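You operate a simulated robot arm through the tools that you are given. There is no shell and no other tool.

You are at the controls of a simulated two-armed robot. One attempt, no reset.

Task
On the cream card stamp a red flower over the ring and a yellow leaf over the cross.
Fine: put the stamps back and cap both pads.

It is judged by the outcome, as a careful person would: the job done as asked, and still so three seconds after it is handed in. It fails if anything else is knocked over, pushed out of place, dropped, spilled or broken. Lids that push on must go on centred and level and be pressed home; caps that screw on are set level and turned clockwise until they are tight.

Robot
Two 7-joint arms with fingered hands on one trunk that stands fixed in place. Base frame: the origin is at the foot of the trunk, x ahead of it, y to its left, z up. Readings come in cm, rad, newtons and seconds.
The left shoulder is at [7, 16.6, 106.8], the right one opposite. With the tool pointing down near the work surface each hand reaches from about 44 to 96 cm from the base axis, measured 20 degrees to its own side. Payload 4.1 kg a hand.
The tool frame of a hand sits at the grasp point between the pads (the TCP): z along the fingers, y along the line on which they close. The tips reach 3.2 cm beyond it. The gripper opens to 10.8 cm; its body begins 3.8 cm behind the TCP. The gripper is a hand of 4 fingers: y runs from the thumb to the fingers, the wrist lies at [-1.6, -10.8, -18.6] in the tool frame.
Orientation is that of the tool frame in the base frame, as a unit quaternion [w, x, y, z]. With the fingers straight down and the wrist toward the robot, the tool's x, y and z point along [0, 1, 0], [1, 0, 0] and [0, 0, -1] of the base frame.

Tools
- The arms move only by the tool apply_moves. It takes "left_deltas", "right_deltas" or both (then of equal length, played together; a hand with none holds still); each is a list of rows, each a list of 2 entries, a list of its own where there are three numbers: the shift along the tool's x, y, z in cm, then the turn, a rotation vector about the tool's x, y, z in rad. In form: [[[dx, dy, dz], [wx, wy, wz]], ...]. A call has 1 to 20 rows; each row is the pose to reach, as a shift and turn from the pose commanded when the call began, along the tool's axes at that moment. A row lasts 0.2 s, in which the tool goes at most 5 cm and 0.15 rad; a call with a longer step from one row to the next is refused whole. A pose out of reach is approached as far as the arm can. The call stops where the force on the tool passes 40 N (or 10 N more than at its start, if that is more) or the arm is blocked; 0.2 s more then pass. In this call time passes only in rows, and 0.2 s behind the last. The reply holds the time, the measured pose of the TCP, the force on the tool along the base axes, the opening and the grip force, in the units named above and with some noise, with the torque about the TCP (base axes, N m) and any sound that the robot's microphone picked up.
- Cameras (640 x 400 px; columns grow to the right, rows downward): "scene" is now at [13.6, -2.52, 129.84]; the picture's right is [-0.28, -0.96, 0.00], its down [-0.53, 0.16, -0.83] and it looks along [0.80, -0.23, -0.55] (base axes); focal length 330 px, centre (320, 200). "left" rides on the left gripper at [-6.4, -9.3, -13.2] in its tool frame; the picture's right is [-0.80, -0.28, 0.53], its down [0.55, -0.71, 0.45] and it looks along [0.25, 0.65, 0.72] (tool axes); focal length 247 px, centre (320, 200). "right" rides on the right gripper at [6.4, -9.3, -13.2] in its tool frame; the picture's right is [-0.80, 0.28, -0.53], its down [-0.55, -0.71, 0.45] and it looks along [-0.25, 0.65, 0.72] (tool axes); focal length 247 px, centre (320, 200). There is no depth. A picture from a camera that has moved, and an enlarged one, comes with that camera's place and axes in the base frame and with its lens.
- camera(camera): a new picture of that camera. It takes no simulated time.
- move_column(by): slides the trunk up (or, below 0, down) by that many cm; the arms and the scene camera ride with it, the base frame stays. It gives what a move gives, with no picture.
- move_fingers(index, middle, ring, thumb_bend, hand): sets how far each is bent, from 0 (flat) to 1 (curled in); at 0.3 the hand is open as for a grip, at 0.7 the pads meet at the TCP. One left out holds its place. A second passes; each finger stops where it meets its share of the squeeze, and holds until it gets a number again. It is the only way to open and close the hand. It gives what a move gives, with no picture; readings hold the bend of each and the force on the fingers (four entries, about 0 where the hand has none), thumb and palm.
- pan_tilt(pan, tilt): turns the head with the scene camera to pan (to the left, within 1.501 rad either way) and tilt (down, from -0.506 to 1.204), counted from straight ahead of the robot. It gives what a move gives.
- enlarge(camera, box): a new picture of the part [left, top, right, bottom] of that camera's present view, enlarged. It takes no simulated time.
- close_job(): hands the job in; it is judged then, once.

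Places have to be worked out from the pictures, the camera data and where the tool is seen. Open the grippers and draw the arms clear of the work before you hand the job in, unless the task says otherwise.

The tools are called as a command line: name --argument value ..., lists and objects as JSON in quotes. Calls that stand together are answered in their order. apply_moves: Moves the arms, as the interface text tells. Its arguments: {"type":"object","properties":{"left_deltas":{"type":"array"},"right_deltas":{"type":"array"}},"required":[]} The other tools are called the same way: move_column (by) moves the trunk up or down; move_fingers (index, middle, ring, thumb_bend, hand) moves the fingers one by one; pan_tilt (pan, tilt) turns the head that bears the scene camera; camera (camera) takes a picture; enlarge (camera, box) takes an enlarged picture of a part of a camera's view; close_job () hands the job in.

At the start:

```text
t: 0.0
left_position: [60.8, 2.39, 102.9]
left_orientation: [0.001, 0.707, 0.707, -0.001]
left_wrist_force: [0.7, 0.4, -0.1]
left_moment: [-0.03, 0.02, 0.03]
left_gripper_width: 10.77
left_finger_force: 0.1
left_shape: jaw
left_bend: [0.3, 0.3, 0.3, 0.3]
left_finger forces: [0.1, 0.1, 0.0, 0.0, 0.0, 0.0]
right_position: [44.71, -51.3, 101.7]
right_orientation: [0.0, 0.707, 0.707, 0.0]
right_wrist_force: [-0.1, -0.8, -0.2]
right_moment: [-0.02, 0.01, 0.01]
right_gripper_width: 10.77
right_finger_force: 0.2
right_shape: jaw
right_bend: [0.3, 0.3, 0.3, 0.3]
right_finger forces: [0.0, 0.0, 0.1, 0.0, 0.1, 0.0]
trunk travel left (down, up): [-57.5, 36.5]
head pan, tilt (commanded): [-0.286, 0.586]
```

scene: 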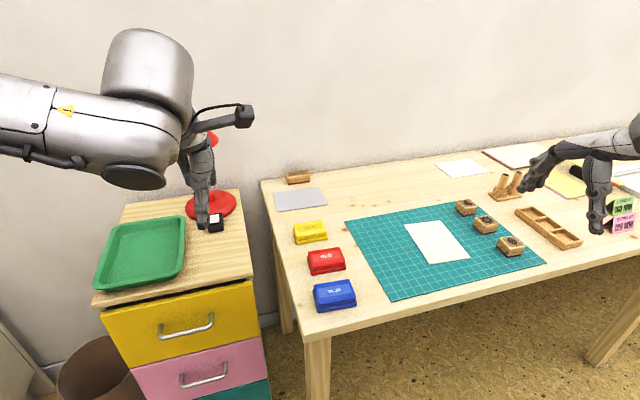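
right: 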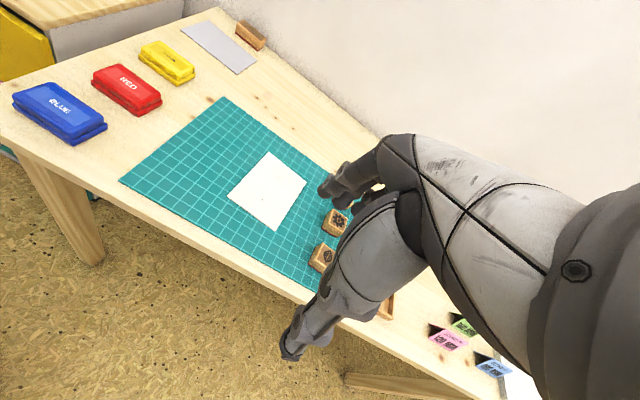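
left: 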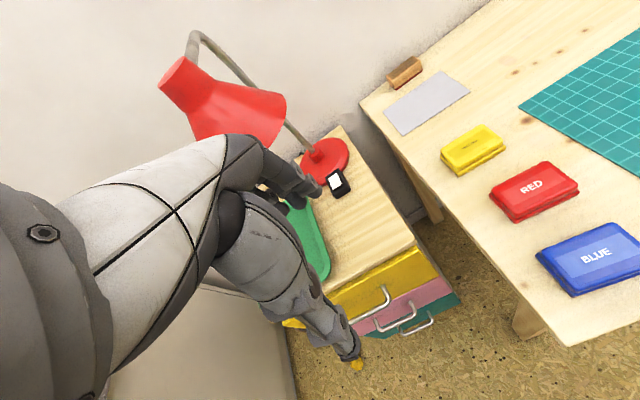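

I start by looking closely at the table: the pads, card, stamps and the wooden tray.

enlarge --camera "scene" --box '[270, 160, 470, 320]'

enlarge --camera "scene" --box '[430, 140, 640, 280]'

enlarge --camera "right" --box '[200, 140, 400, 300]'

```text
2.50 times, centred on (370, 240) of scene
camera zoom: at [13.6, -2.52, 129.84], right [-0.28, -0.96, 0.0], down [-0.53, 0.16, -0.83], along [0.8, -0.23, -0.55], focal length 826 px, centre (195, 100)
```

zoom: 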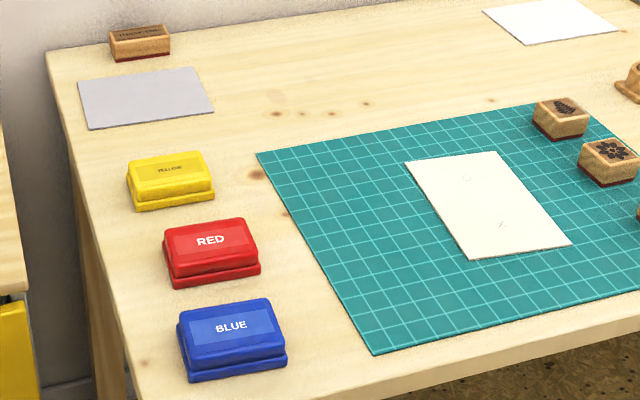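

```text
2.86 times, centred on (535, 210) of scene
camera zoom: at [13.6, -2.52, 129.84], right [-0.28, -0.96, 0.0], down [-0.53, 0.16, -0.83], along [0.8, -0.23, -0.55], focal length 943 px, centre (-294, 171)
```

zoom: 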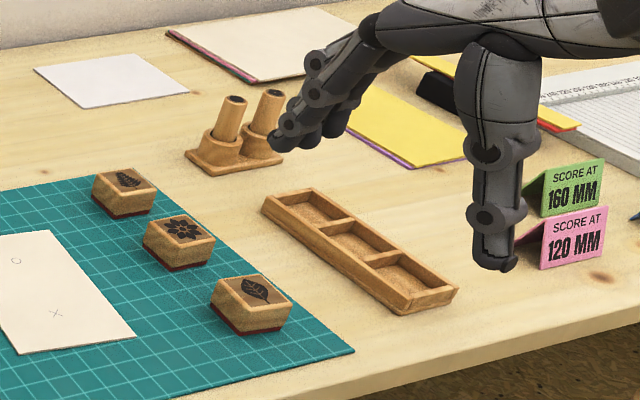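

```text
2.50 times, centred on (300, 220) of right
camera zoom: at [35.49, -45.02, 114.84], right [0.28, -0.8, 0.53], down [-0.71, -0.55, -0.45], along [0.65, -0.25, -0.72], focal length 617 px, centre (370, 150)
```

zoom: 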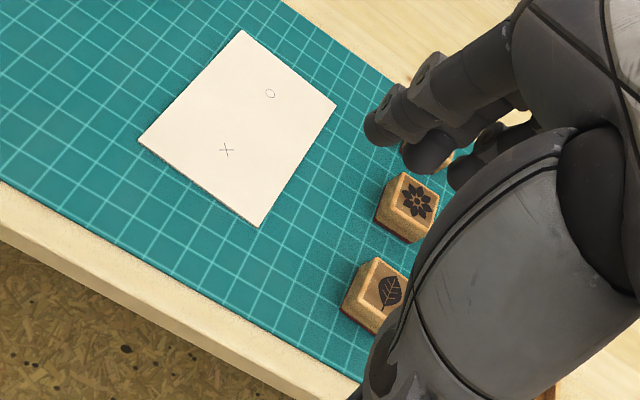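

The stamps stand on the mat in a line near y≈-63.5, the pads near y≈-19. I zoom further on the pads, the stamps, the tray and the card.

enlarge --camera "scene" --box '[280, 210, 370, 320]'

enlarge --camera "scene" --box '[440, 180, 600, 280]'

enlarge --camera "scene" --box '[390, 210, 480, 270]'

enlarge --camera "left" --box '[420, 100, 640, 300]'

enlarge --camera "right" --box '[0, 0, 220, 150]'

```text
3.64 times, centred on (325, 265) of scene
camera zoom: at [13.6, -2.52, 129.84], right [-0.28, -0.96, 0.0], down [-0.53, 0.16, -0.83], along [0.8, -0.23, -0.55], focal length 1201 px, centre (302, -36)
```

zoom: 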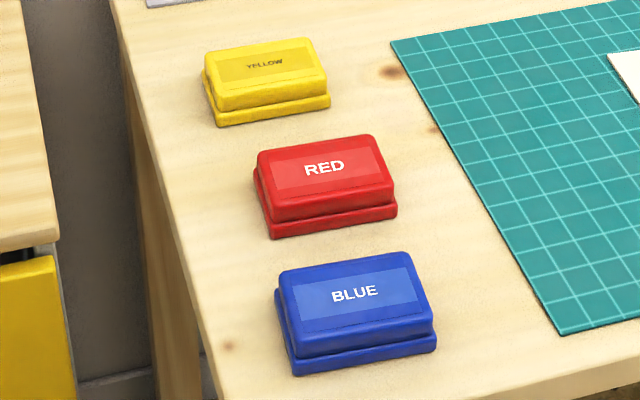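

```text
4.00 times, centred on (520, 230) of scene
camera zoom: at [13.6, -2.52, 129.84], right [-0.28, -0.96, 0.0], down [-0.53, 0.16, -0.83], along [0.8, -0.23, -0.55], focal length 1321 px, centre (-480, 80)
```

zoom: 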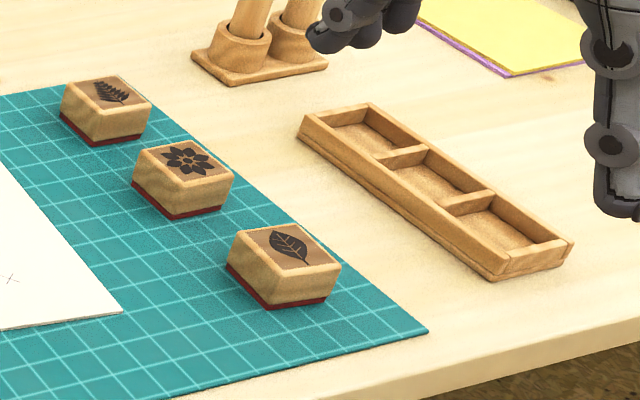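

```text
6.67 times, centred on (435, 240) of scene
camera zoom: at [13.6, -2.52, 129.84], right [-0.28, -0.96, 0.0], down [-0.53, 0.16, -0.83], along [0.8, -0.23, -0.55], focal length 2201 px, centre (-447, -67)
```

zoom: 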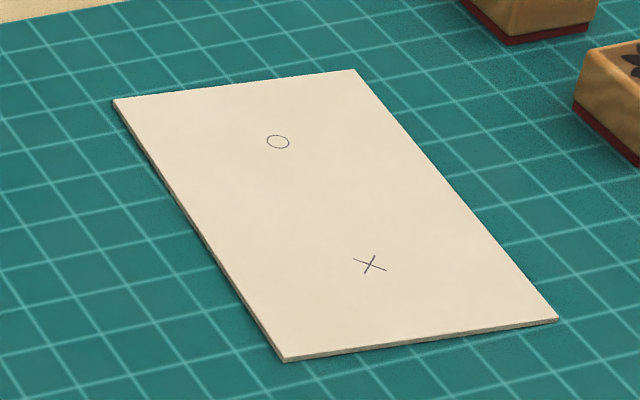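

```text
2.00 times, centred on (530, 200) of left
camera zoom: at [51.55, -4.08, 115.91], right [-0.28, -0.8, -0.53], down [-0.71, 0.55, -0.45], along [0.65, 0.25, -0.72], focal length 494 px, centre (-100, 200)
```

zoom: 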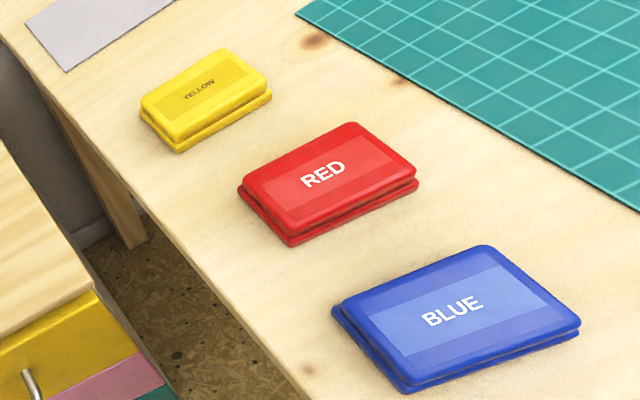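

```text
2.67 times, centred on (110, 75) of right
camera zoom: at [35.49, -45.02, 114.84], right [0.28, -0.8, 0.53], down [-0.71, -0.55, -0.45], along [0.65, -0.25, -0.72], focal length 659 px, centre (880, 533)
```

zoom: 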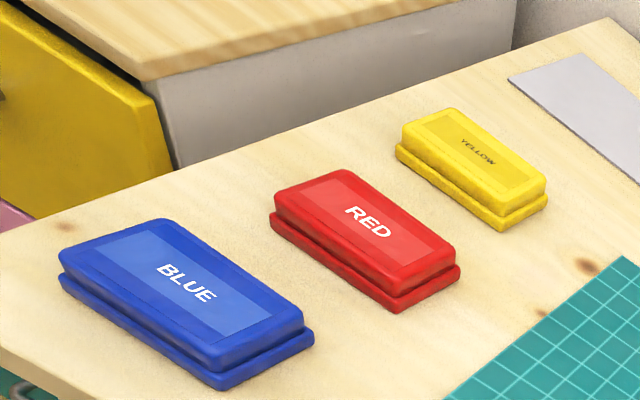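

The wells of the tray look the same size as the stamps, so I want to know if it is marked as their home. I zoom in harder on the tray, each stamp and the mat around them.

enlarge --camera "scene" --box '[508, 198, 588, 252]'

enlarge --camera "scene" --box '[448, 192, 532, 264]'

enlarge --camera "scene" --box '[480, 130, 640, 240]'

enlarge --camera "scene" --box '[265, 160, 345, 215]'

```text
7.41 times, centred on (548, 225) of scene
camera zoom: at [13.6, -2.52, 129.84], right [-0.28, -0.96, 0.0], down [-0.53, 0.16, -0.83], along [0.8, -0.23, -0.55], focal length 2446 px, centre (-1369, 15)
```

zoom: 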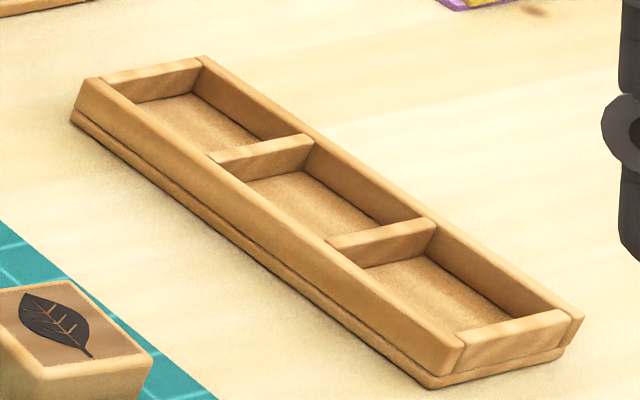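

```text
5.56 times, centred on (490, 228) of scene
camera zoom: at [13.6, -2.52, 129.84], right [-0.28, -0.96, 0.0], down [-0.53, 0.16, -0.83], along [0.8, -0.23, -0.55], focal length 1834 px, centre (-624, 44)
```

zoom: 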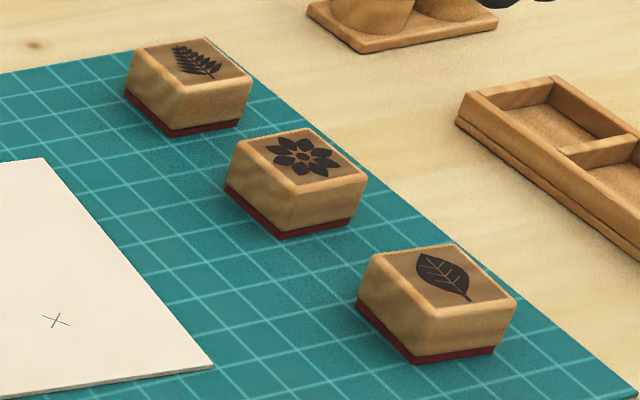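

```text
3.64 times, centred on (560, 185) of scene
camera zoom: at [13.6, -2.52, 129.84], right [-0.28, -0.96, 0.0], down [-0.53, 0.16, -0.83], along [0.8, -0.23, -0.55], focal length 1201 px, centre (-553, 254)
```

zoom: 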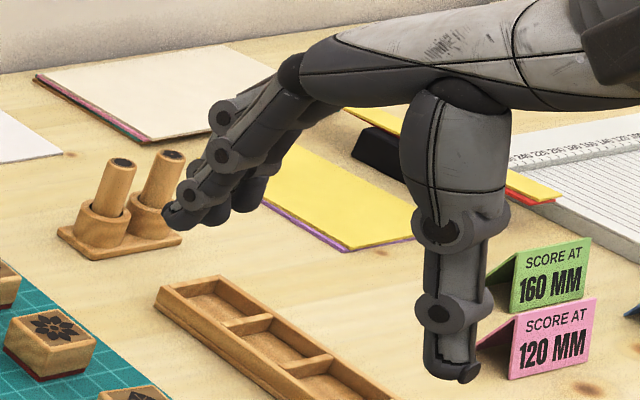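

```text
7.27 times, centred on (305, 188) of scene
camera zoom: at [13.6, -2.52, 129.84], right [-0.28, -0.96, 0.0], down [-0.53, 0.16, -0.83], along [0.8, -0.23, -0.55], focal length 2401 px, centre (429, 291)
```

zoom: 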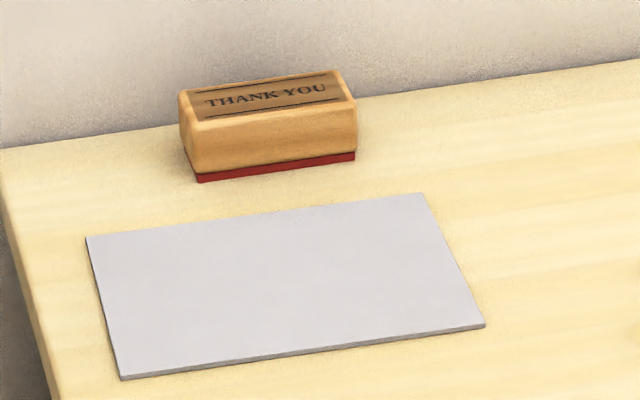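

The tray bears no marks, and the table top works out to z≈75 with the red lid's top near z≈77.9 at about (66.3, -19.4). I bring the left hand above the red pad with its fingers partly closed to see how they line up.

move_fingers --hand "left" --index 0.42 --middle 0.42 --ring 0.42 --thumb_bend 0.42

apply_moves --left_deltas '[[[-2.5, 0.6, 1.0], [0, 0, 0]], [[-5.5, 1.3, 3.0], [0, 0, 0]], [[-8.5, 2.0, 5.0], [0, 0, 0]], [[-11.5, 2.8, 7.0], [0, 0, 0]], [[-14.5, 3.6, 9.0], [0, 0, 0]], [[-17.5, 4.4, 11.0], [0, 0, 0]], [[-20, 5.0, 12.5], [0, 0, 0]], [[-21.84, 5.5, 13.9], [0, 0, 0]]]'

```text
t: 1.0
left_position: [60.72, 2.42, 102.88]
left_orientation: [0.0, 0.707, 0.707, 0.0]
left_wrist_force: [-0.7, 0.0, 0.6]
left_moment: [0.0, -0.03, 0.0]
left_gripper_width: 7.77
left_finger_force: 0.1
left_shape: fingers
left_bend: [0.42, 0.42, 0.42, 0.42]
left_finger forces: [0.0, 0.0, 0.0, 0.1, 0.0, 0.0]
right_position: [44.69, -51.42, 101.75]
right_orientation: [0.001, 0.707, 0.707, 0.0]
right_wrist_force: [0.4, 0.1, -0.7]
right_moment: [0.02, 0.02, 0.02]
right_gripper_width: 10.74
right_finger_force: 0.1
right_shape: jaw
right_bend: [0.3, 0.3, 0.3, 0.3]
right_finger forces: [0.0, 0.1, 0.1, 0.0, 0.0, 0.0]
trunk travel left (down, up): [-57.5, 36.5]
head pan, tilt (commanded): [-0.286, 0.586]
```

```text
t: 2.8
left_position: [66.21, -19.62, 89.04]
left_orientation: [0.0, 0.707, 0.707, 0.0]
left_wrist_force: [-0.2, -0.2, -0.6]
left_moment: [0.02, -0.02, 0.03]
left_gripper_width: 7.74
left_finger_force: 0.0
left_shape: fingers
left_bend: [0.42, 0.42, 0.42, 0.42]
left_finger forces: [0.0, 0.0, 0.1, 0.0, 0.0, 0.0]
right_position: [44.82, -51.4, 101.71]
right_orientation: [0.0, 0.706, 0.708, 0.0]
right_wrist_force: [0.2, -0.2, -0.1]
right_moment: [0.04, -0.03, -0.02]
right_gripper_width: 10.76
right_finger_force: 0.1
right_shape: jaw
right_bend: [0.3, 0.3, 0.3, 0.3]
right_finger forces: [0.1, 0.1, 0.1, 0.0, 0.1, 0.1]
trunk travel left (down, up): [-57.5, 36.5]
head pan, tilt (commanded): [-0.286, 0.586]
```

The hand is above the red pad; I take pictures to see the fingers against the lid.

camera --camera "left"

camera --camera "scene"

camera --camera "right"

```text
taken
camera left: at [57.05, -26.09, 102.02], right [-0.28, -0.8, -0.53], down [-0.71, 0.55, -0.45], along [0.65, 0.25, -0.72], focal length 247 px, centre (320, 200)
```

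left: 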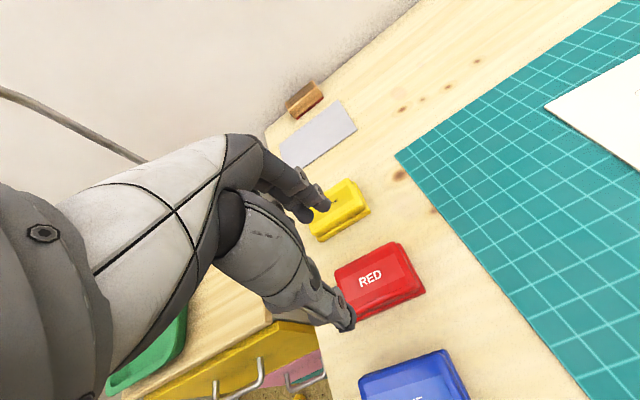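

```text
taken
camera scene: at [13.63, -2.58, 129.84], right [-0.28, -0.96, 0.0], down [-0.53, 0.16, -0.83], along [0.8, -0.23, -0.55], focal length 330 px, centre (320, 200)
```

scene: 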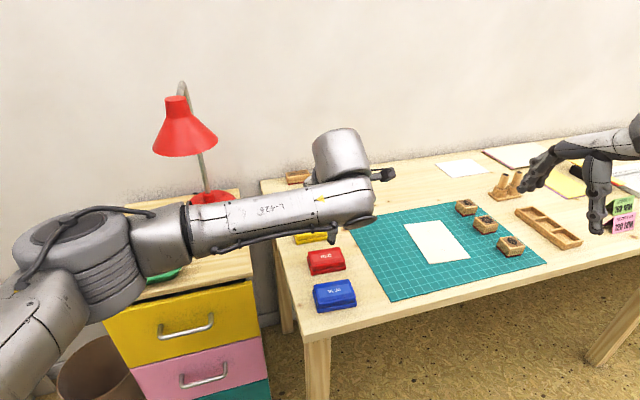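

```text
taken
camera right: at [35.52, -45.08, 114.81], right [0.28, -0.8, 0.53], down [-0.71, -0.55, -0.45], along [0.65, -0.25, -0.72], focal length 247 px, centre (320, 200)
```

right: 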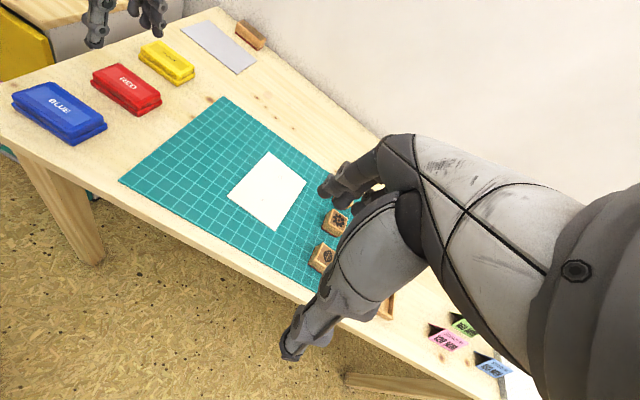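

I zoom on the red pad from the left-hand camera and from the right-hand camera to get its pose relative to the fingers.

enlarge --camera "left" --box '[280, 170, 460, 350]'

enlarge --camera "right" --box '[60, 0, 220, 120]'

enlarge --camera "scene" --box '[285, 215, 375, 315]'

```text
2.22 times, centred on (370, 260) of left
camera zoom: at [57.05, -26.09, 102.02], right [-0.28, -0.8, -0.53], down [-0.71, 0.55, -0.45], along [0.65, 0.25, -0.72], focal length 549 px, centre (209, 67)
```

zoom: 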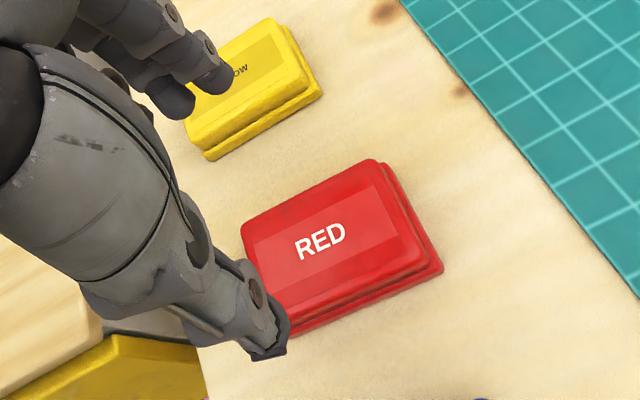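

```text
3.33 times, centred on (140, 60) of right
camera zoom: at [35.52, -45.08, 114.81], right [0.28, -0.8, 0.53], down [-0.71, -0.55, -0.45], along [0.65, -0.25, -0.72], focal length 823 px, centre (920, 667)
```

zoom: 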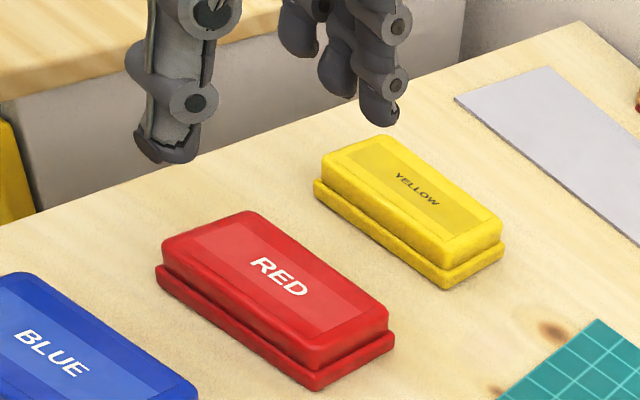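

```text
4.00 times, centred on (330, 265) of scene
camera zoom: at [13.63, -2.58, 129.84], right [-0.28, -0.96, 0.0], down [-0.53, 0.16, -0.83], along [0.8, -0.23, -0.55], focal length 1321 px, centre (280, -60)
```

zoom: 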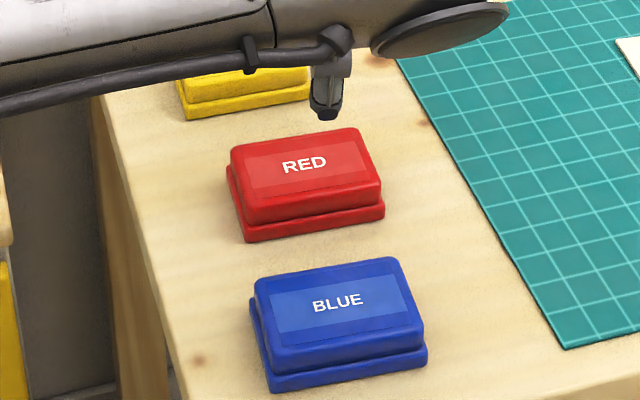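

The lid is about 5 cm deep by 7.5 cm long, centred near (66.2, -19.6), right below the hand. I lower the left hand to about z=80.2 and look again before closing.

apply_moves --left_deltas '[[[0, 0, 2.5], [0, 0, 0]], [[0, 0, 5.0], [0, 0, 0]], [[0, 0, 7.0], [0, 0, 0]], [[0, 0, 8.0], [0, 0, 0]], [[0, 0, 8.8], [0, 0, 0]]]'

enlarge --camera "right" --box '[60, 20, 180, 120]'

enlarge --camera "left" --box '[260, 170, 440, 350]'

enlarge --camera "scene" --box '[285, 205, 375, 305]'

```text
t: 4.0
left_position: [66.3, -19.45, 80.14]
left_orientation: [0.0, 0.707, 0.707, 0.0]
left_wrist_force: [-0.9, -0.2, -0.4]
left_moment: [0.0, -0.02, -0.01]
left_gripper_width: 7.75
left_finger_force: 0.0
left_shape: fingers
left_bend: [0.42, 0.42, 0.42, 0.42]
left_finger forces: [0.1, 0.0, 0.0, 0.1, 0.1, 0.0]
right_position: [44.68, -51.4, 101.67]
right_orientation: [0.0, 0.707, 0.707, 0.0]
right_wrist_force: [-0.1, 1.1, -0.7]
right_moment: [-0.01, 0.0, 0.01]
right_gripper_width: 10.75
right_finger_force: 0.0
right_shape: jaw
right_bend: [0.3, 0.3, 0.3, 0.3]
right_finger forces: [0.0, 0.0, 0.0, 0.0, 0.0, 0.0]
trunk travel left (down, up): [-57.5, 36.5]
head pan, tilt (commanded): [-0.286, 0.586]
```

```text
4.00 times, centred on (120, 70) of right
camera zoom: at [35.51, -45.03, 114.83], right [0.28, -0.8, 0.53], down [-0.71, -0.55, -0.45], along [0.65, -0.25, -0.72], focal length 988 px, centre (1120, 720)
```

zoom: 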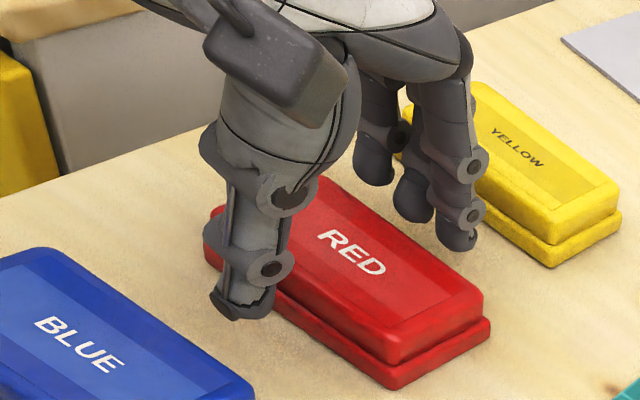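

```text
2.22 times, centred on (350, 260) of left
camera zoom: at [57.09, -25.89, 93.15], right [-0.28, -0.8, -0.53], down [-0.71, 0.55, -0.45], along [0.65, 0.25, -0.72], focal length 549 px, centre (253, 67)
```

zoom: 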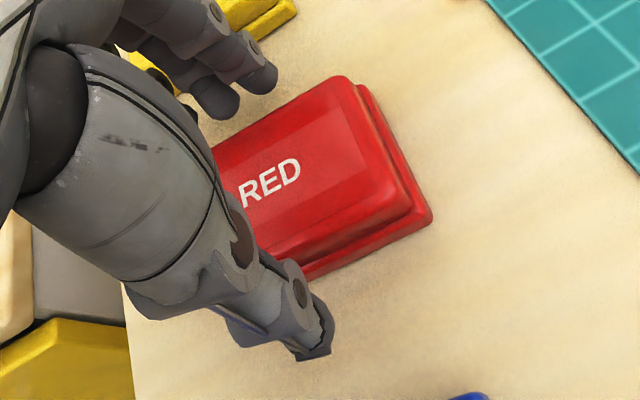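

```text
4.00 times, centred on (330, 255) of scene
camera zoom: at [13.62, -2.53, 129.84], right [-0.28, -0.96, 0.0], down [-0.53, 0.16, -0.83], along [0.8, -0.23, -0.55], focal length 1321 px, centre (280, -20)
```

zoom: 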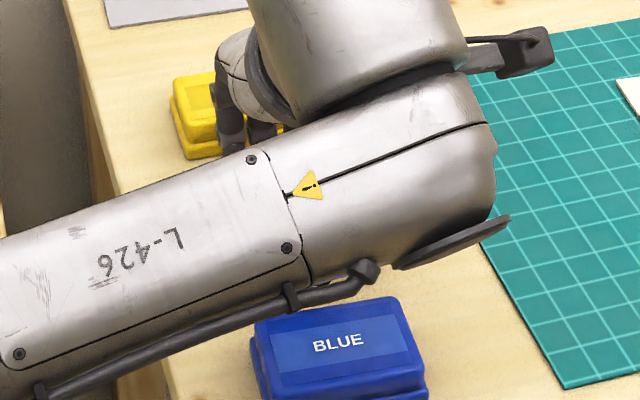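

The fingers straddle the lid with thumb tip at z≈77, just above the base rim. I lower 0.5 cm more and close to just short of the lid.

apply_moves --left_deltas '[[[0, 0, 0.25], [0, 0, 0]], [[0, -0.05, 0.5], [0, 0, 0]]]'

move_fingers --hand "left" --index 0.49 --middle 0.49 --ring 0.49 --thumb_bend 0.49

enlarge --camera "right" --box '[80, 30, 170, 105]'

enlarge --camera "left" --box '[260, 170, 400, 310]'

```text
t: 4.6
left_position: [66.2, -19.46, 79.7]
left_orientation: [0.0, 0.707, 0.707, 0.0]
left_wrist_force: [-0.1, 0.0, 0.0]
left_moment: [-0.01, 0.01, 0.02]
left_gripper_width: 7.77
left_finger_force: 0.0
left_shape: fingers
left_bend: [0.42, 0.42, 0.42, 0.42]
left_finger forces: [0.0, 0.0, 0.1, 0.0, 0.1, 0.0]
right_position: [44.77, -51.2, 101.67]
right_orientation: [0.0, 0.707, 0.707, 0.0]
right_wrist_force: [-0.1, 0.7, -0.5]
right_moment: [-0.04, 0.01, 0.01]
right_gripper_width: 10.77
right_finger_force: 0.0
right_shape: jaw
right_bend: [0.3, 0.3, 0.3, 0.3]
right_finger forces: [0.0, 0.0, 0.0, 0.0, 0.0, 0.1]
trunk travel left (down, up): [-57.5, 36.5]
head pan, tilt (commanded): [-0.286, 0.586]
```

```text
t: 5.6
left_position: [66.26, -19.53, 79.66]
left_orientation: [0.0, 0.708, 0.706, -0.001]
left_wrist_force: [0.2, -0.4, -0.6]
left_moment: [0.02, 0.0, 0.0]
left_gripper_width: 5.9
left_finger_force: 0.1
left_shape: fingers
left_bend: [0.49, 0.49, 0.49, 0.49]
left_finger forces: [0.0, 0.1, 0.1, 0.1, 0.0, 0.0]
right_position: [44.78, -51.37, 101.63]
right_orientation: [0.0, 0.707, 0.707, 0.0]
right_wrist_force: [-0.5, -0.2, -0.5]
right_moment: [0.02, -0.01, -0.01]
right_gripper_width: 10.77
right_finger_force: 0.1
right_shape: jaw
right_bend: [0.3, 0.3, 0.3, 0.3]
right_finger forces: [0.1, 0.1, 0.1, 0.1, 0.0, 0.1]
trunk travel left (down, up): [-57.5, 36.5]
head pan, tilt (commanded): [-0.286, 0.586]
```

```text
5.33 times, centred on (125, 68) of right
camera zoom: at [35.5, -45.03, 114.84], right [0.28, -0.8, 0.53], down [-0.71, -0.55, -0.45], along [0.65, -0.25, -0.72], focal length 1317 px, centre (1360, 907)
```

zoom: 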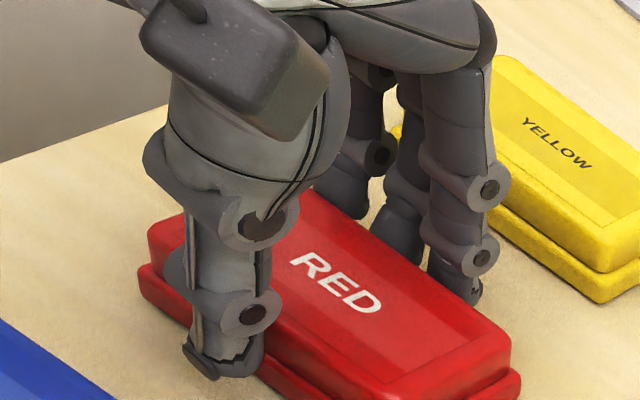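

```text
2.86 times, centred on (330, 240) of left
camera zoom: at [57.0, -25.94, 92.72], right [-0.28, -0.8, -0.53], down [-0.71, 0.55, -0.45], along [0.65, 0.25, -0.72], focal length 706 px, centre (291, 86)
```

zoom: 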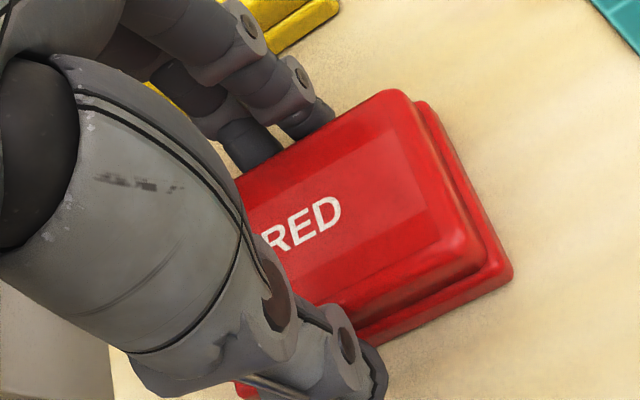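

Fingers are near the lid on both sides, nothing touched yet. I close onto the lid.

move_fingers --hand "left" --index 0.55 --middle 0.55 --ring 0.55 --thumb_bend 0.55

enlarge --camera "right" --box '[80, 30, 170, 105]'

enlarge --camera "left" --box '[260, 170, 400, 310]'

```text
t: 6.6
left_position: [66.1, -19.44, 79.65]
left_orientation: [0.0, 0.707, 0.707, 0.0]
left_wrist_force: [0.4, -0.6, -0.4]
left_moment: [0.02, -0.02, -0.01]
left_gripper_width: 5.08
left_finger_force: 4.1
left_shape: fingers
left_bend: [0.53, 0.53, 0.53, 0.51]
left_finger forces: [1.3, 1.7, 1.4, 0.0, 4.3, 0.0]
right_position: [44.89, -51.52, 101.74]
right_orientation: [-0.001, 0.707, 0.707, -0.001]
right_wrist_force: [-0.3, 0.2, 1.0]
right_moment: [0.06, 0.0, 0.03]
right_gripper_width: 10.78
right_finger_force: 0.0
right_shape: jaw
right_bend: [0.3, 0.3, 0.3, 0.3]
right_finger forces: [0.0, 0.1, 0.0, 0.0, 0.1, 0.0]
trunk travel left (down, up): [-57.5, 36.5]
head pan, tilt (commanded): [-0.286, 0.586]
heard: snap
```

```text
5.33 times, centred on (125, 68) of right
camera zoom: at [35.5, -45.03, 114.84], right [0.28, -0.8, 0.53], down [-0.71, -0.55, -0.45], along [0.65, -0.25, -0.72], focal length 1317 px, centre (1360, 907)
```

zoom: 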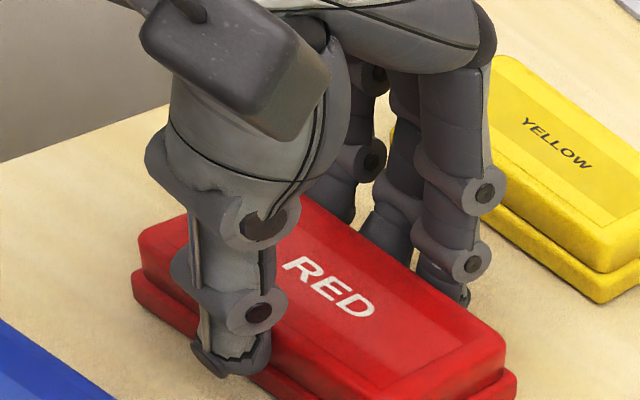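

```text
2.86 times, centred on (330, 240) of left
camera zoom: at [57.01, -25.94, 92.72], right [-0.28, -0.8, -0.53], down [-0.71, 0.55, -0.45], along [0.65, 0.25, -0.72], focal length 706 px, centre (291, 86)
```

zoom: 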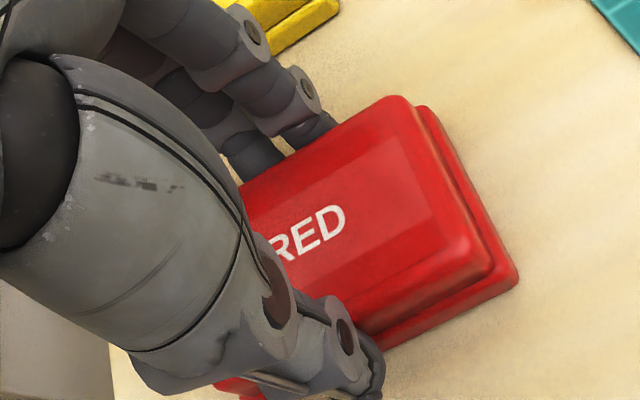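

The lid is gripped with about 4 N, and a "snap" was heard, perhaps the lid letting go of its base. I firm the grip a little and raise by 0.6 cm to see whether only the lid rises.

move_fingers --hand "left" --index 0.58 --middle 0.58 --ring 0.58 --thumb_bend 0.56

apply_moves --left_deltas '[[[0, 0, -0.2], [0, 0, 0]], [[0, 0, -0.4], [0, 0, 0]], [[0, 0, -0.6], [0, 0, 0]]]'

enlarge --camera "right" --box '[80, 30, 170, 105]'

enlarge --camera "left" --box '[260, 170, 400, 310]'

```text
t: 7.6
left_position: [66.31, -19.51, 79.78]
left_orientation: [0.0, 0.707, 0.707, 0.0]
left_wrist_force: [0.2, -0.1, -0.9]
left_moment: [0.0, -0.01, 0.01]
left_gripper_width: 5.06
left_finger_force: 5.9
left_shape: fingers
left_bend: [0.54, 0.55, 0.54, 0.5]
left_finger forces: [1.8, 2.3, 2.0, 0.1, 5.9, 0.1]
right_position: [44.71, -51.37, 101.78]
right_orientation: [0.0, 0.707, 0.707, -0.001]
right_wrist_force: [0.4, -0.1, -0.9]
right_moment: [0.01, -0.03, 0.0]
right_gripper_width: 10.76
right_finger_force: 0.1
right_shape: jaw
right_bend: [0.3, 0.3, 0.3, 0.3]
right_finger forces: [0.1, 0.1, 0.0, 0.1, 0.1, 0.0]
trunk travel left (down, up): [-57.5, 36.5]
head pan, tilt (commanded): [-0.286, 0.586]
```

```text
t: 8.4
left_position: [66.28, -19.53, 80.22]
left_orientation: [0.0, 0.707, 0.707, 0.0]
left_wrist_force: [0.2, -0.2, -0.3]
left_moment: [-0.01, 0.0, -0.01]
left_gripper_width: 5.07
left_finger_force: 5.7
left_shape: fingers
left_bend: [0.54, 0.55, 0.54, 0.5]
left_finger forces: [1.9, 2.1, 2.0, 0.1, 5.9, 0.0]
right_position: [44.67, -51.33, 101.73]
right_orientation: [0.001, 0.707, 0.707, -0.001]
right_wrist_force: [0.1, 0.0, -0.7]
right_moment: [0.01, 0.01, 0.01]
right_gripper_width: 10.75
right_finger_force: 0.1
right_shape: jaw
right_bend: [0.3, 0.3, 0.3, 0.3]
right_finger forces: [0.0, 0.1, 0.1, 0.0, 0.0, 0.0]
trunk travel left (down, up): [-57.5, 36.5]
head pan, tilt (commanded): [-0.286, 0.586]
```

```text
5.33 times, centred on (125, 68) of right
camera zoom: at [35.5, -45.04, 114.83], right [0.28, -0.8, 0.53], down [-0.71, -0.55, -0.45], along [0.65, -0.25, -0.72], focal length 1317 px, centre (1360, 907)
```

zoom: 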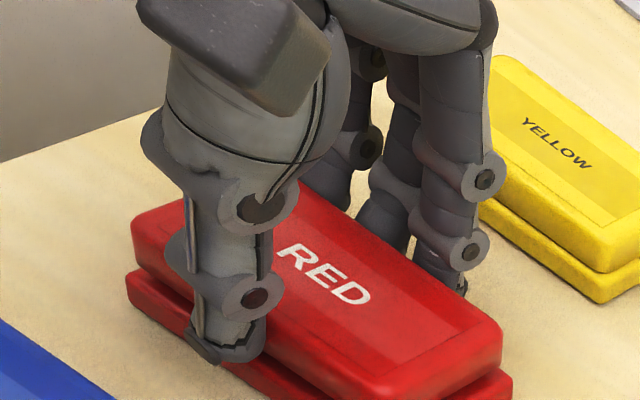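

```text
2.86 times, centred on (330, 240) of left
camera zoom: at [57.03, -25.94, 93.24], right [-0.28, -0.8, -0.53], down [-0.71, 0.55, -0.45], along [0.65, 0.25, -0.72], focal length 706 px, centre (291, 86)
```

zoom: 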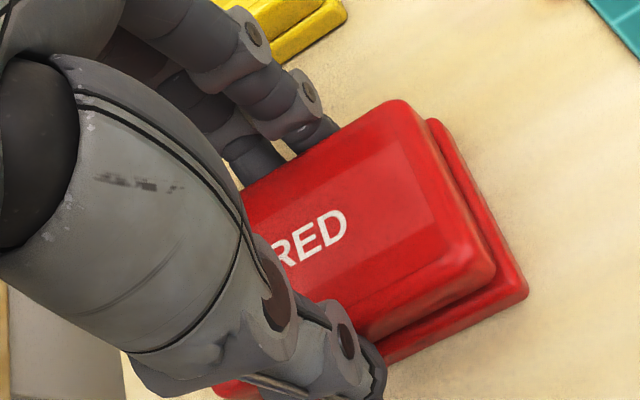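

The lid lifts cleanly off, leaving the base on the table. I raise it straight up and carry it back left to the hand's starting place, holding it there for re-capping.

apply_moves --left_deltas '[[[0, 0, -1.0], [0, 0, 0]], [[0, 0, -2.5], [0, 0, 0]], [[0, 0, -4.5], [0, 0, 0]], [[0, 0, -7.0], [0, 0, 0]], [[0, 0, -9.5], [0, 0, 0]], [[2, 0, -12.0], [0, 0, 0]], [[5, -1, -14.0], [0, 0, 0]], [[8.5, -2, -16.0], [0, 0, 0]], [[12, -3, -17.0], [0, 0, 0]], [[15.5, -4, -17.5], [0, 0, 0]], [[19, -5, -17.5], [0, 0, 0]], [[22, -6, -17.5], [0, 0, 0]], [[24, -6.5, -17.5], [0, 0, 0]]]'

camera --camera "scene"

enlarge --camera "scene" --box '[285, 205, 375, 305]'

enlarge --camera "right" --box '[60, 20, 220, 140]'

camera --camera "left"

```text
t: 11.4
left_position: [64.47, 9.95, 95.82]
left_orientation: [-0.015, 0.676, 0.736, 0.038]
left_wrist_force: [-0.1, 0.8, -1.2]
left_moment: [-0.01, -0.03, -0.02]
left_gripper_width: 5.06
left_finger_force: 5.3
left_shape: fingers
left_bend: [0.55, 0.55, 0.55, 0.51]
left_finger forces: [1.7, 2.0, 1.9, 0.0, 5.7, 0.0]
left hand out of reach, approached as far as the arm can: row 10, 11, 12, 13
right_position: [44.81, -51.26, 101.7]
right_orientation: [0.0, 0.707, 0.707, 0.0]
right_wrist_force: [0.5, -0.4, -0.2]
right_moment: [0.04, 0.03, -0.01]
right_gripper_width: 10.75
right_finger_force: 0.1
right_shape: jaw
right_bend: [0.3, 0.3, 0.3, 0.3]
right_finger forces: [0.0, 0.0, 0.0, 0.0, 0.1, 0.0]
trunk travel left (down, up): [-57.5, 36.5]
head pan, tilt (commanded): [-0.286, 0.586]
stopped in row 13 (left hand): the arm was blocked; the commanded pose is now the measured one
```

```text
taken
camera scene: at [13.63, -2.5, 129.84], right [-0.28, -0.96, 0.0], down [-0.53, 0.16, -0.83], along [0.8, -0.23, -0.55], focal length 330 px, centre (320, 200)
```

scene: 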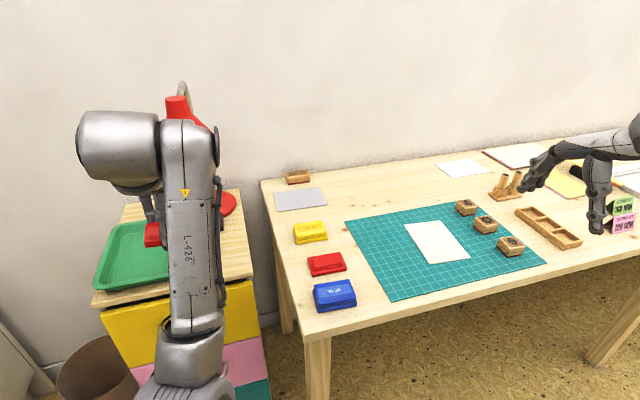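

```text
4.00 times, centred on (330, 255) of scene
camera zoom: at [13.63, -2.5, 129.84], right [-0.28, -0.96, 0.0], down [-0.53, 0.16, -0.83], along [0.8, -0.23, -0.55], focal length 1321 px, centre (280, -20)
```

zoom: 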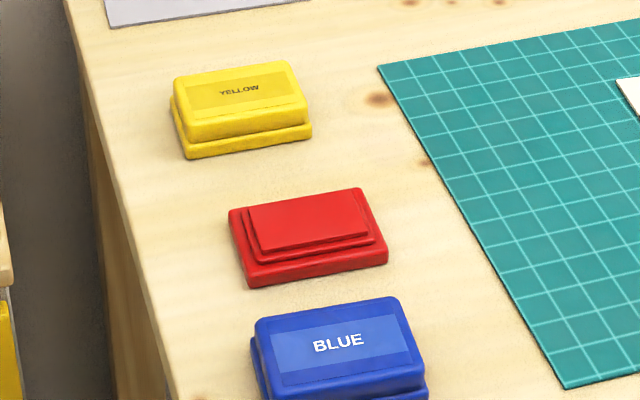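

```text
3.33 times, centred on (140, 80) of right
camera zoom: at [35.52, -45.02, 114.83], right [0.28, -0.8, 0.53], down [-0.71, -0.55, -0.45], along [0.65, -0.25, -0.72], focal length 823 px, centre (920, 600)
```

zoom: 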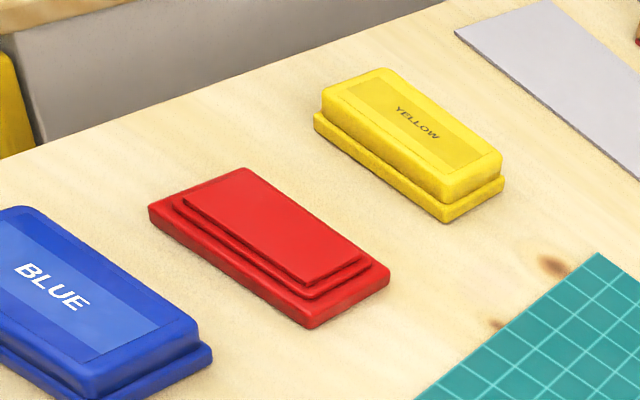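

```text
taken
camera left: at [55.51, 1.78, 108.06], right [-0.2, -0.78, -0.6], down [-0.74, 0.52, -0.43], along [0.65, 0.36, -0.68], focal length 247 px, centre (320, 200)
```

left: 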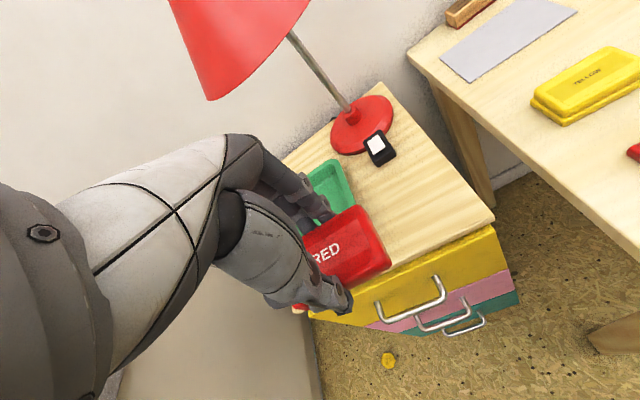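

The lid is held, the red pad lies open on the table, but the left arm ran to its limit at (64.5, 10, 95.8) and tilted slightly. I bring it back right to about (63, -4, 97) and level it again, clear of the lamp.

apply_moves --left_deltas '[[[-2.0, -0.4, -0.4], [0.004, -0.01, 0.011]], [[-4.5, -0.9, -0.8], [0.01, -0.025, 0.028]], [[-7.5, -1.4, -1.3], [0.018, -0.04, 0.045]], [[-10.5, -2.0, -1.8], [0.026, -0.058, 0.065]], [[-13.7, -2.6, -2.3], [0.0326, -0.075, 0.085]]]'

camera --camera "scene"

camera --camera "left"

```text
t: 12.8
left_position: [65.75, 0.51, 97.95]
left_orientation: [-0.001, 0.68, 0.733, 0.029]
left_wrist_force: [-0.5, 0.4, -0.5]
left_moment: [-0.01, -0.02, -0.05]
left_gripper_width: 5.06
left_finger_force: 5.9
left_shape: fingers
left_bend: [0.55, 0.55, 0.55, 0.51]
left_finger forces: [1.7, 1.9, 2.0, 0.0, 5.6, 0.0]
left hand out of reach, approached as far as the arm can: row 5
right_position: [44.75, -51.29, 101.77]
right_orientation: [0.0, 0.707, 0.707, 0.0]
right_wrist_force: [0.4, -0.6, 0.4]
right_moment: [-0.02, -0.01, -0.03]
right_gripper_width: 10.76
right_finger_force: 0.1
right_shape: jaw
right_bend: [0.3, 0.3, 0.3, 0.3]
right_finger forces: [0.0, 0.0, 0.0, 0.0, 0.0, 0.0]
trunk travel left (down, up): [-57.5, 36.5]
head pan, tilt (commanded): [-0.286, 0.586]
stopped in row 5 (left hand): the arm was blocked; the commanded pose is now the measured one
```

```text
taken
camera scene: at [13.62, -2.47, 129.84], right [-0.28, -0.96, 0.0], down [-0.53, 0.16, -0.83], along [0.8, -0.24, -0.55], focal length 330 px, centre (320, 200)
```

scene: 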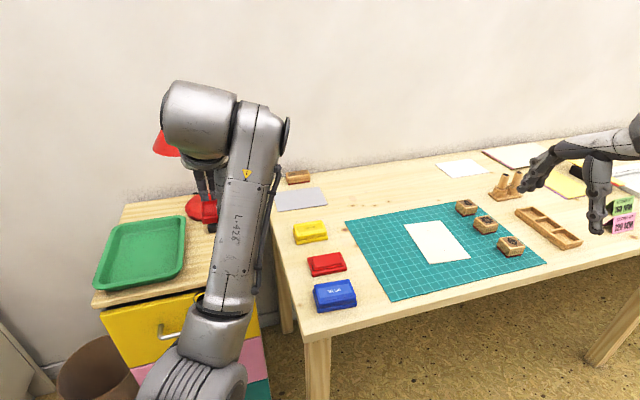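

```text
taken
camera left: at [56.46, -7.18, 110.32], right [-0.2, -0.79, -0.57], down [-0.73, 0.52, -0.45], along [0.66, 0.33, -0.68], focal length 247 px, centre (320, 200)
```

left: 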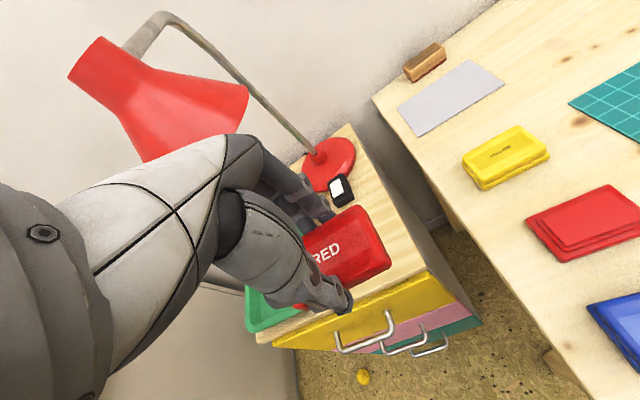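

The hand only reached (65.8, 0.5, 98) before running into a limit again. I try a gentler move toward the pad side, where the arm was comfortable, levelling as it goes.

apply_moves --left_deltas '[[[-1.5, -0.15, 0.1], [0.005, -0.005, 0.01]], [[-3.0, -0.3, 0.2], [0.012, -0.012, 0.02]], [[-4.5, -0.5, 0.3], [0.02, -0.02, 0.035]], [[-6.5, -0.7, 0.45], [0.03, -0.032, 0.055]], [[-8.5, -0.92, 0.62], [0.04, -0.042, 0.075]]]'

camera --camera "scene"

```text
t: 14.2
left_position: [67.57, -4.0, 97.1]
left_orientation: [-0.006, 0.683, 0.73, 0.021]
left_wrist_force: [0.4, -0.3, -0.4]
left_moment: [0.0, 0.01, 0.0]
left_gripper_width: 5.05
left_finger_force: 5.8
left_shape: fingers
left_bend: [0.55, 0.55, 0.55, 0.51]
left_finger forces: [1.6, 2.0, 1.9, 0.0, 5.6, 0.0]
right_position: [44.73, -51.4, 101.81]
right_orientation: [0.0, 0.708, 0.707, 0.0]
right_wrist_force: [-0.8, 0.9, -0.4]
right_moment: [-0.02, 0.01, -0.01]
right_gripper_width: 10.77
right_finger_force: 0.2
right_shape: jaw
right_bend: [0.3, 0.3, 0.3, 0.3]
right_finger forces: [0.0, 0.0, 0.0, 0.0, 0.0, 0.0]
trunk travel left (down, up): [-57.5, 36.5]
head pan, tilt (commanded): [-0.286, 0.586]
stopped in row 5 (left hand): the arm was blocked; the commanded pose is now the measured one
```

```text
taken
camera scene: at [13.62, -2.48, 129.84], right [-0.28, -0.96, 0.0], down [-0.53, 0.16, -0.83], along [0.8, -0.24, -0.55], focal length 330 px, centre (320, 200)
```

scene: 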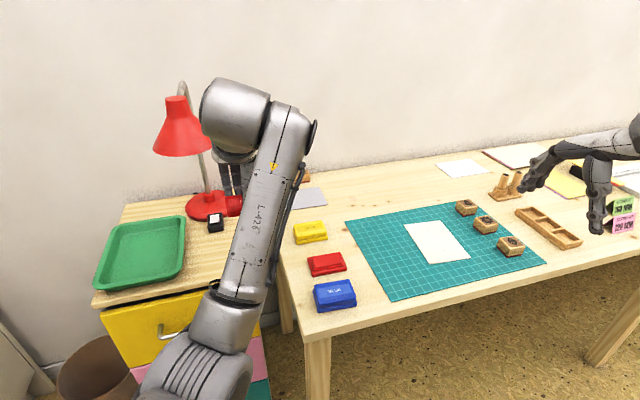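

The hand drifts forward as if the elbow has folded to its limit. I go back more slowly along the way it came, toward the spot above the red pad, levelling as it goes.

apply_moves --left_deltas '[[[-1.1, -0.1, 0.35], [0.002, -0.003, 0.005]], [[-2.2, -0.3, 0.7], [0.004, -0.006, 0.011]], [[-3.4, -0.5, 1.05], [0.005, -0.009, 0.016]], [[-4.5, -0.7, 1.4], [0.007, -0.012, 0.022]], [[-5.6, -0.9, 1.75], [0.009, -0.016, 0.027]], [[-6.7, -1.1, 2.1], [0.01, -0.019, 0.033]], [[-7.8, -1.3, 2.5], [0.012, -0.022, 0.038]], [[-9.0, -1.5, 2.85], [0.014, -0.025, 0.044]], [[-10.1, -1.7, 3.2], [0.016, -0.028, 0.05]], [[-11.2, -1.9, 3.55], [0.018, -0.032, 0.055]], [[-12.3, -2.1, 3.9], [0.019, -0.035, 0.06]], [[-13.45, -2.29, 4.25], [0.021, -0.038, 0.066]]]'

camera --camera "scene"

```text
t: 17.0
left_position: [68.96, -13.5, 93.46]
left_orientation: [0.002, 0.686, 0.727, 0.021]
left_wrist_force: [-0.1, 0.1, -0.7]
left_moment: [0.0, 0.0, 0.0]
left_gripper_width: 5.03
left_finger_force: 5.5
left_shape: fingers
left_bend: [0.55, 0.55, 0.55, 0.51]
left_finger forces: [1.7, 2.0, 1.9, 0.1, 5.6, 0.1]
right_position: [44.62, -51.21, 101.77]
right_orientation: [0.0, 0.708, 0.707, 0.001]
right_wrist_force: [1.2, 0.1, -0.3]
right_moment: [-0.02, 0.02, -0.01]
right_gripper_width: 10.75
right_finger_force: 0.0
right_shape: jaw
right_bend: [0.3, 0.3, 0.3, 0.3]
right_finger forces: [0.0, 0.0, 0.1, 0.0, 0.0, 0.0]
trunk travel left (down, up): [-57.5, 36.5]
head pan, tilt (commanded): [-0.286, 0.586]
stopped in row 12 (left hand): the arm was blocked; the commanded pose is now the measured one
```

```text
taken
camera scene: at [13.62, -2.49, 129.84], right [-0.28, -0.96, 0.0], down [-0.53, 0.16, -0.83], along [0.8, -0.23, -0.55], focal length 330 px, centre (320, 200)
```

scene: 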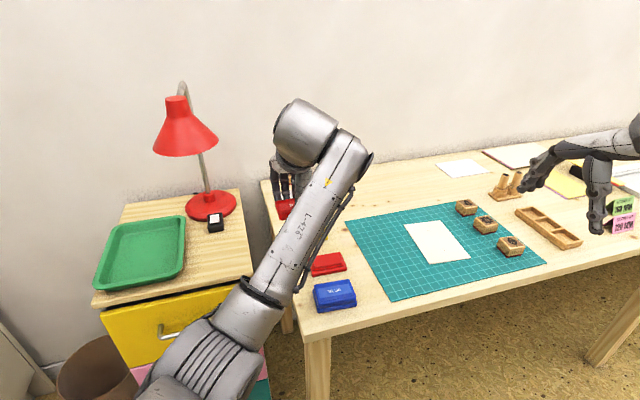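

The arm still lags when held high; near the table it tracked well. I lower the hand to about z=87 above the red pad's left part to free the elbow.

apply_moves --left_deltas '[[[-0.3, -0.3, 0.9], [0.004, -0.003, 0.007]], [[-0.7, -0.7, 1.8], [0.008, -0.007, 0.015]], [[-1.1, -1.0, 2.7], [0.012, -0.01, 0.022]], [[-1.5, -1.4, 3.6], [0.016, -0.014, 0.029]], [[-1.9, -1.8, 4.4], [0.02, -0.017, 0.036]], [[-2.3, -2.1, 5.1], [0.024, -0.02, 0.043]], [[-2.7, -2.5, 5.8], [0.028, -0.024, 0.05]], [[-3.02, -2.84, 6.33], [0.0325, -0.027, 0.058]]]'

camera --camera "scene"

```text
t: 19.0
left_position: [70.02, -11.08, 87.34]
left_orientation: [-0.002, 0.68, 0.732, 0.031]
left_wrist_force: [-0.2, -1.2, -0.1]
left_moment: [0.0, -0.01, -0.02]
left_gripper_width: 5.05
left_finger_force: 5.4
left_shape: fingers
left_bend: [0.55, 0.55, 0.55, 0.51]
left_finger forces: [1.8, 1.9, 1.9, 0.1, 5.6, 0.1]
right_position: [44.78, -51.29, 101.73]
right_orientation: [0.0, 0.708, 0.707, 0.0]
right_wrist_force: [0.4, 0.1, -0.3]
right_moment: [0.02, 0.04, 0.01]
right_gripper_width: 10.73
right_finger_force: 0.0
right_shape: jaw
right_bend: [0.3, 0.3, 0.3, 0.3]
right_finger forces: [0.1, 0.0, 0.1, 0.0, 0.1, 0.1]
trunk travel left (down, up): [-57.5, 36.5]
head pan, tilt (commanded): [-0.286, 0.586]
stopped in row 8 (left hand): the arm was blocked; the commanded pose is now the measured one
```

```text
taken
camera scene: at [13.62, -2.51, 129.84], right [-0.28, -0.96, 0.0], down [-0.53, 0.16, -0.83], along [0.8, -0.23, -0.55], focal length 330 px, centre (320, 200)
```

scene: 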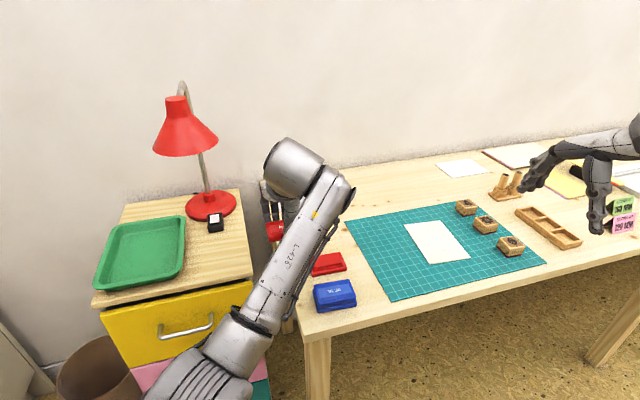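

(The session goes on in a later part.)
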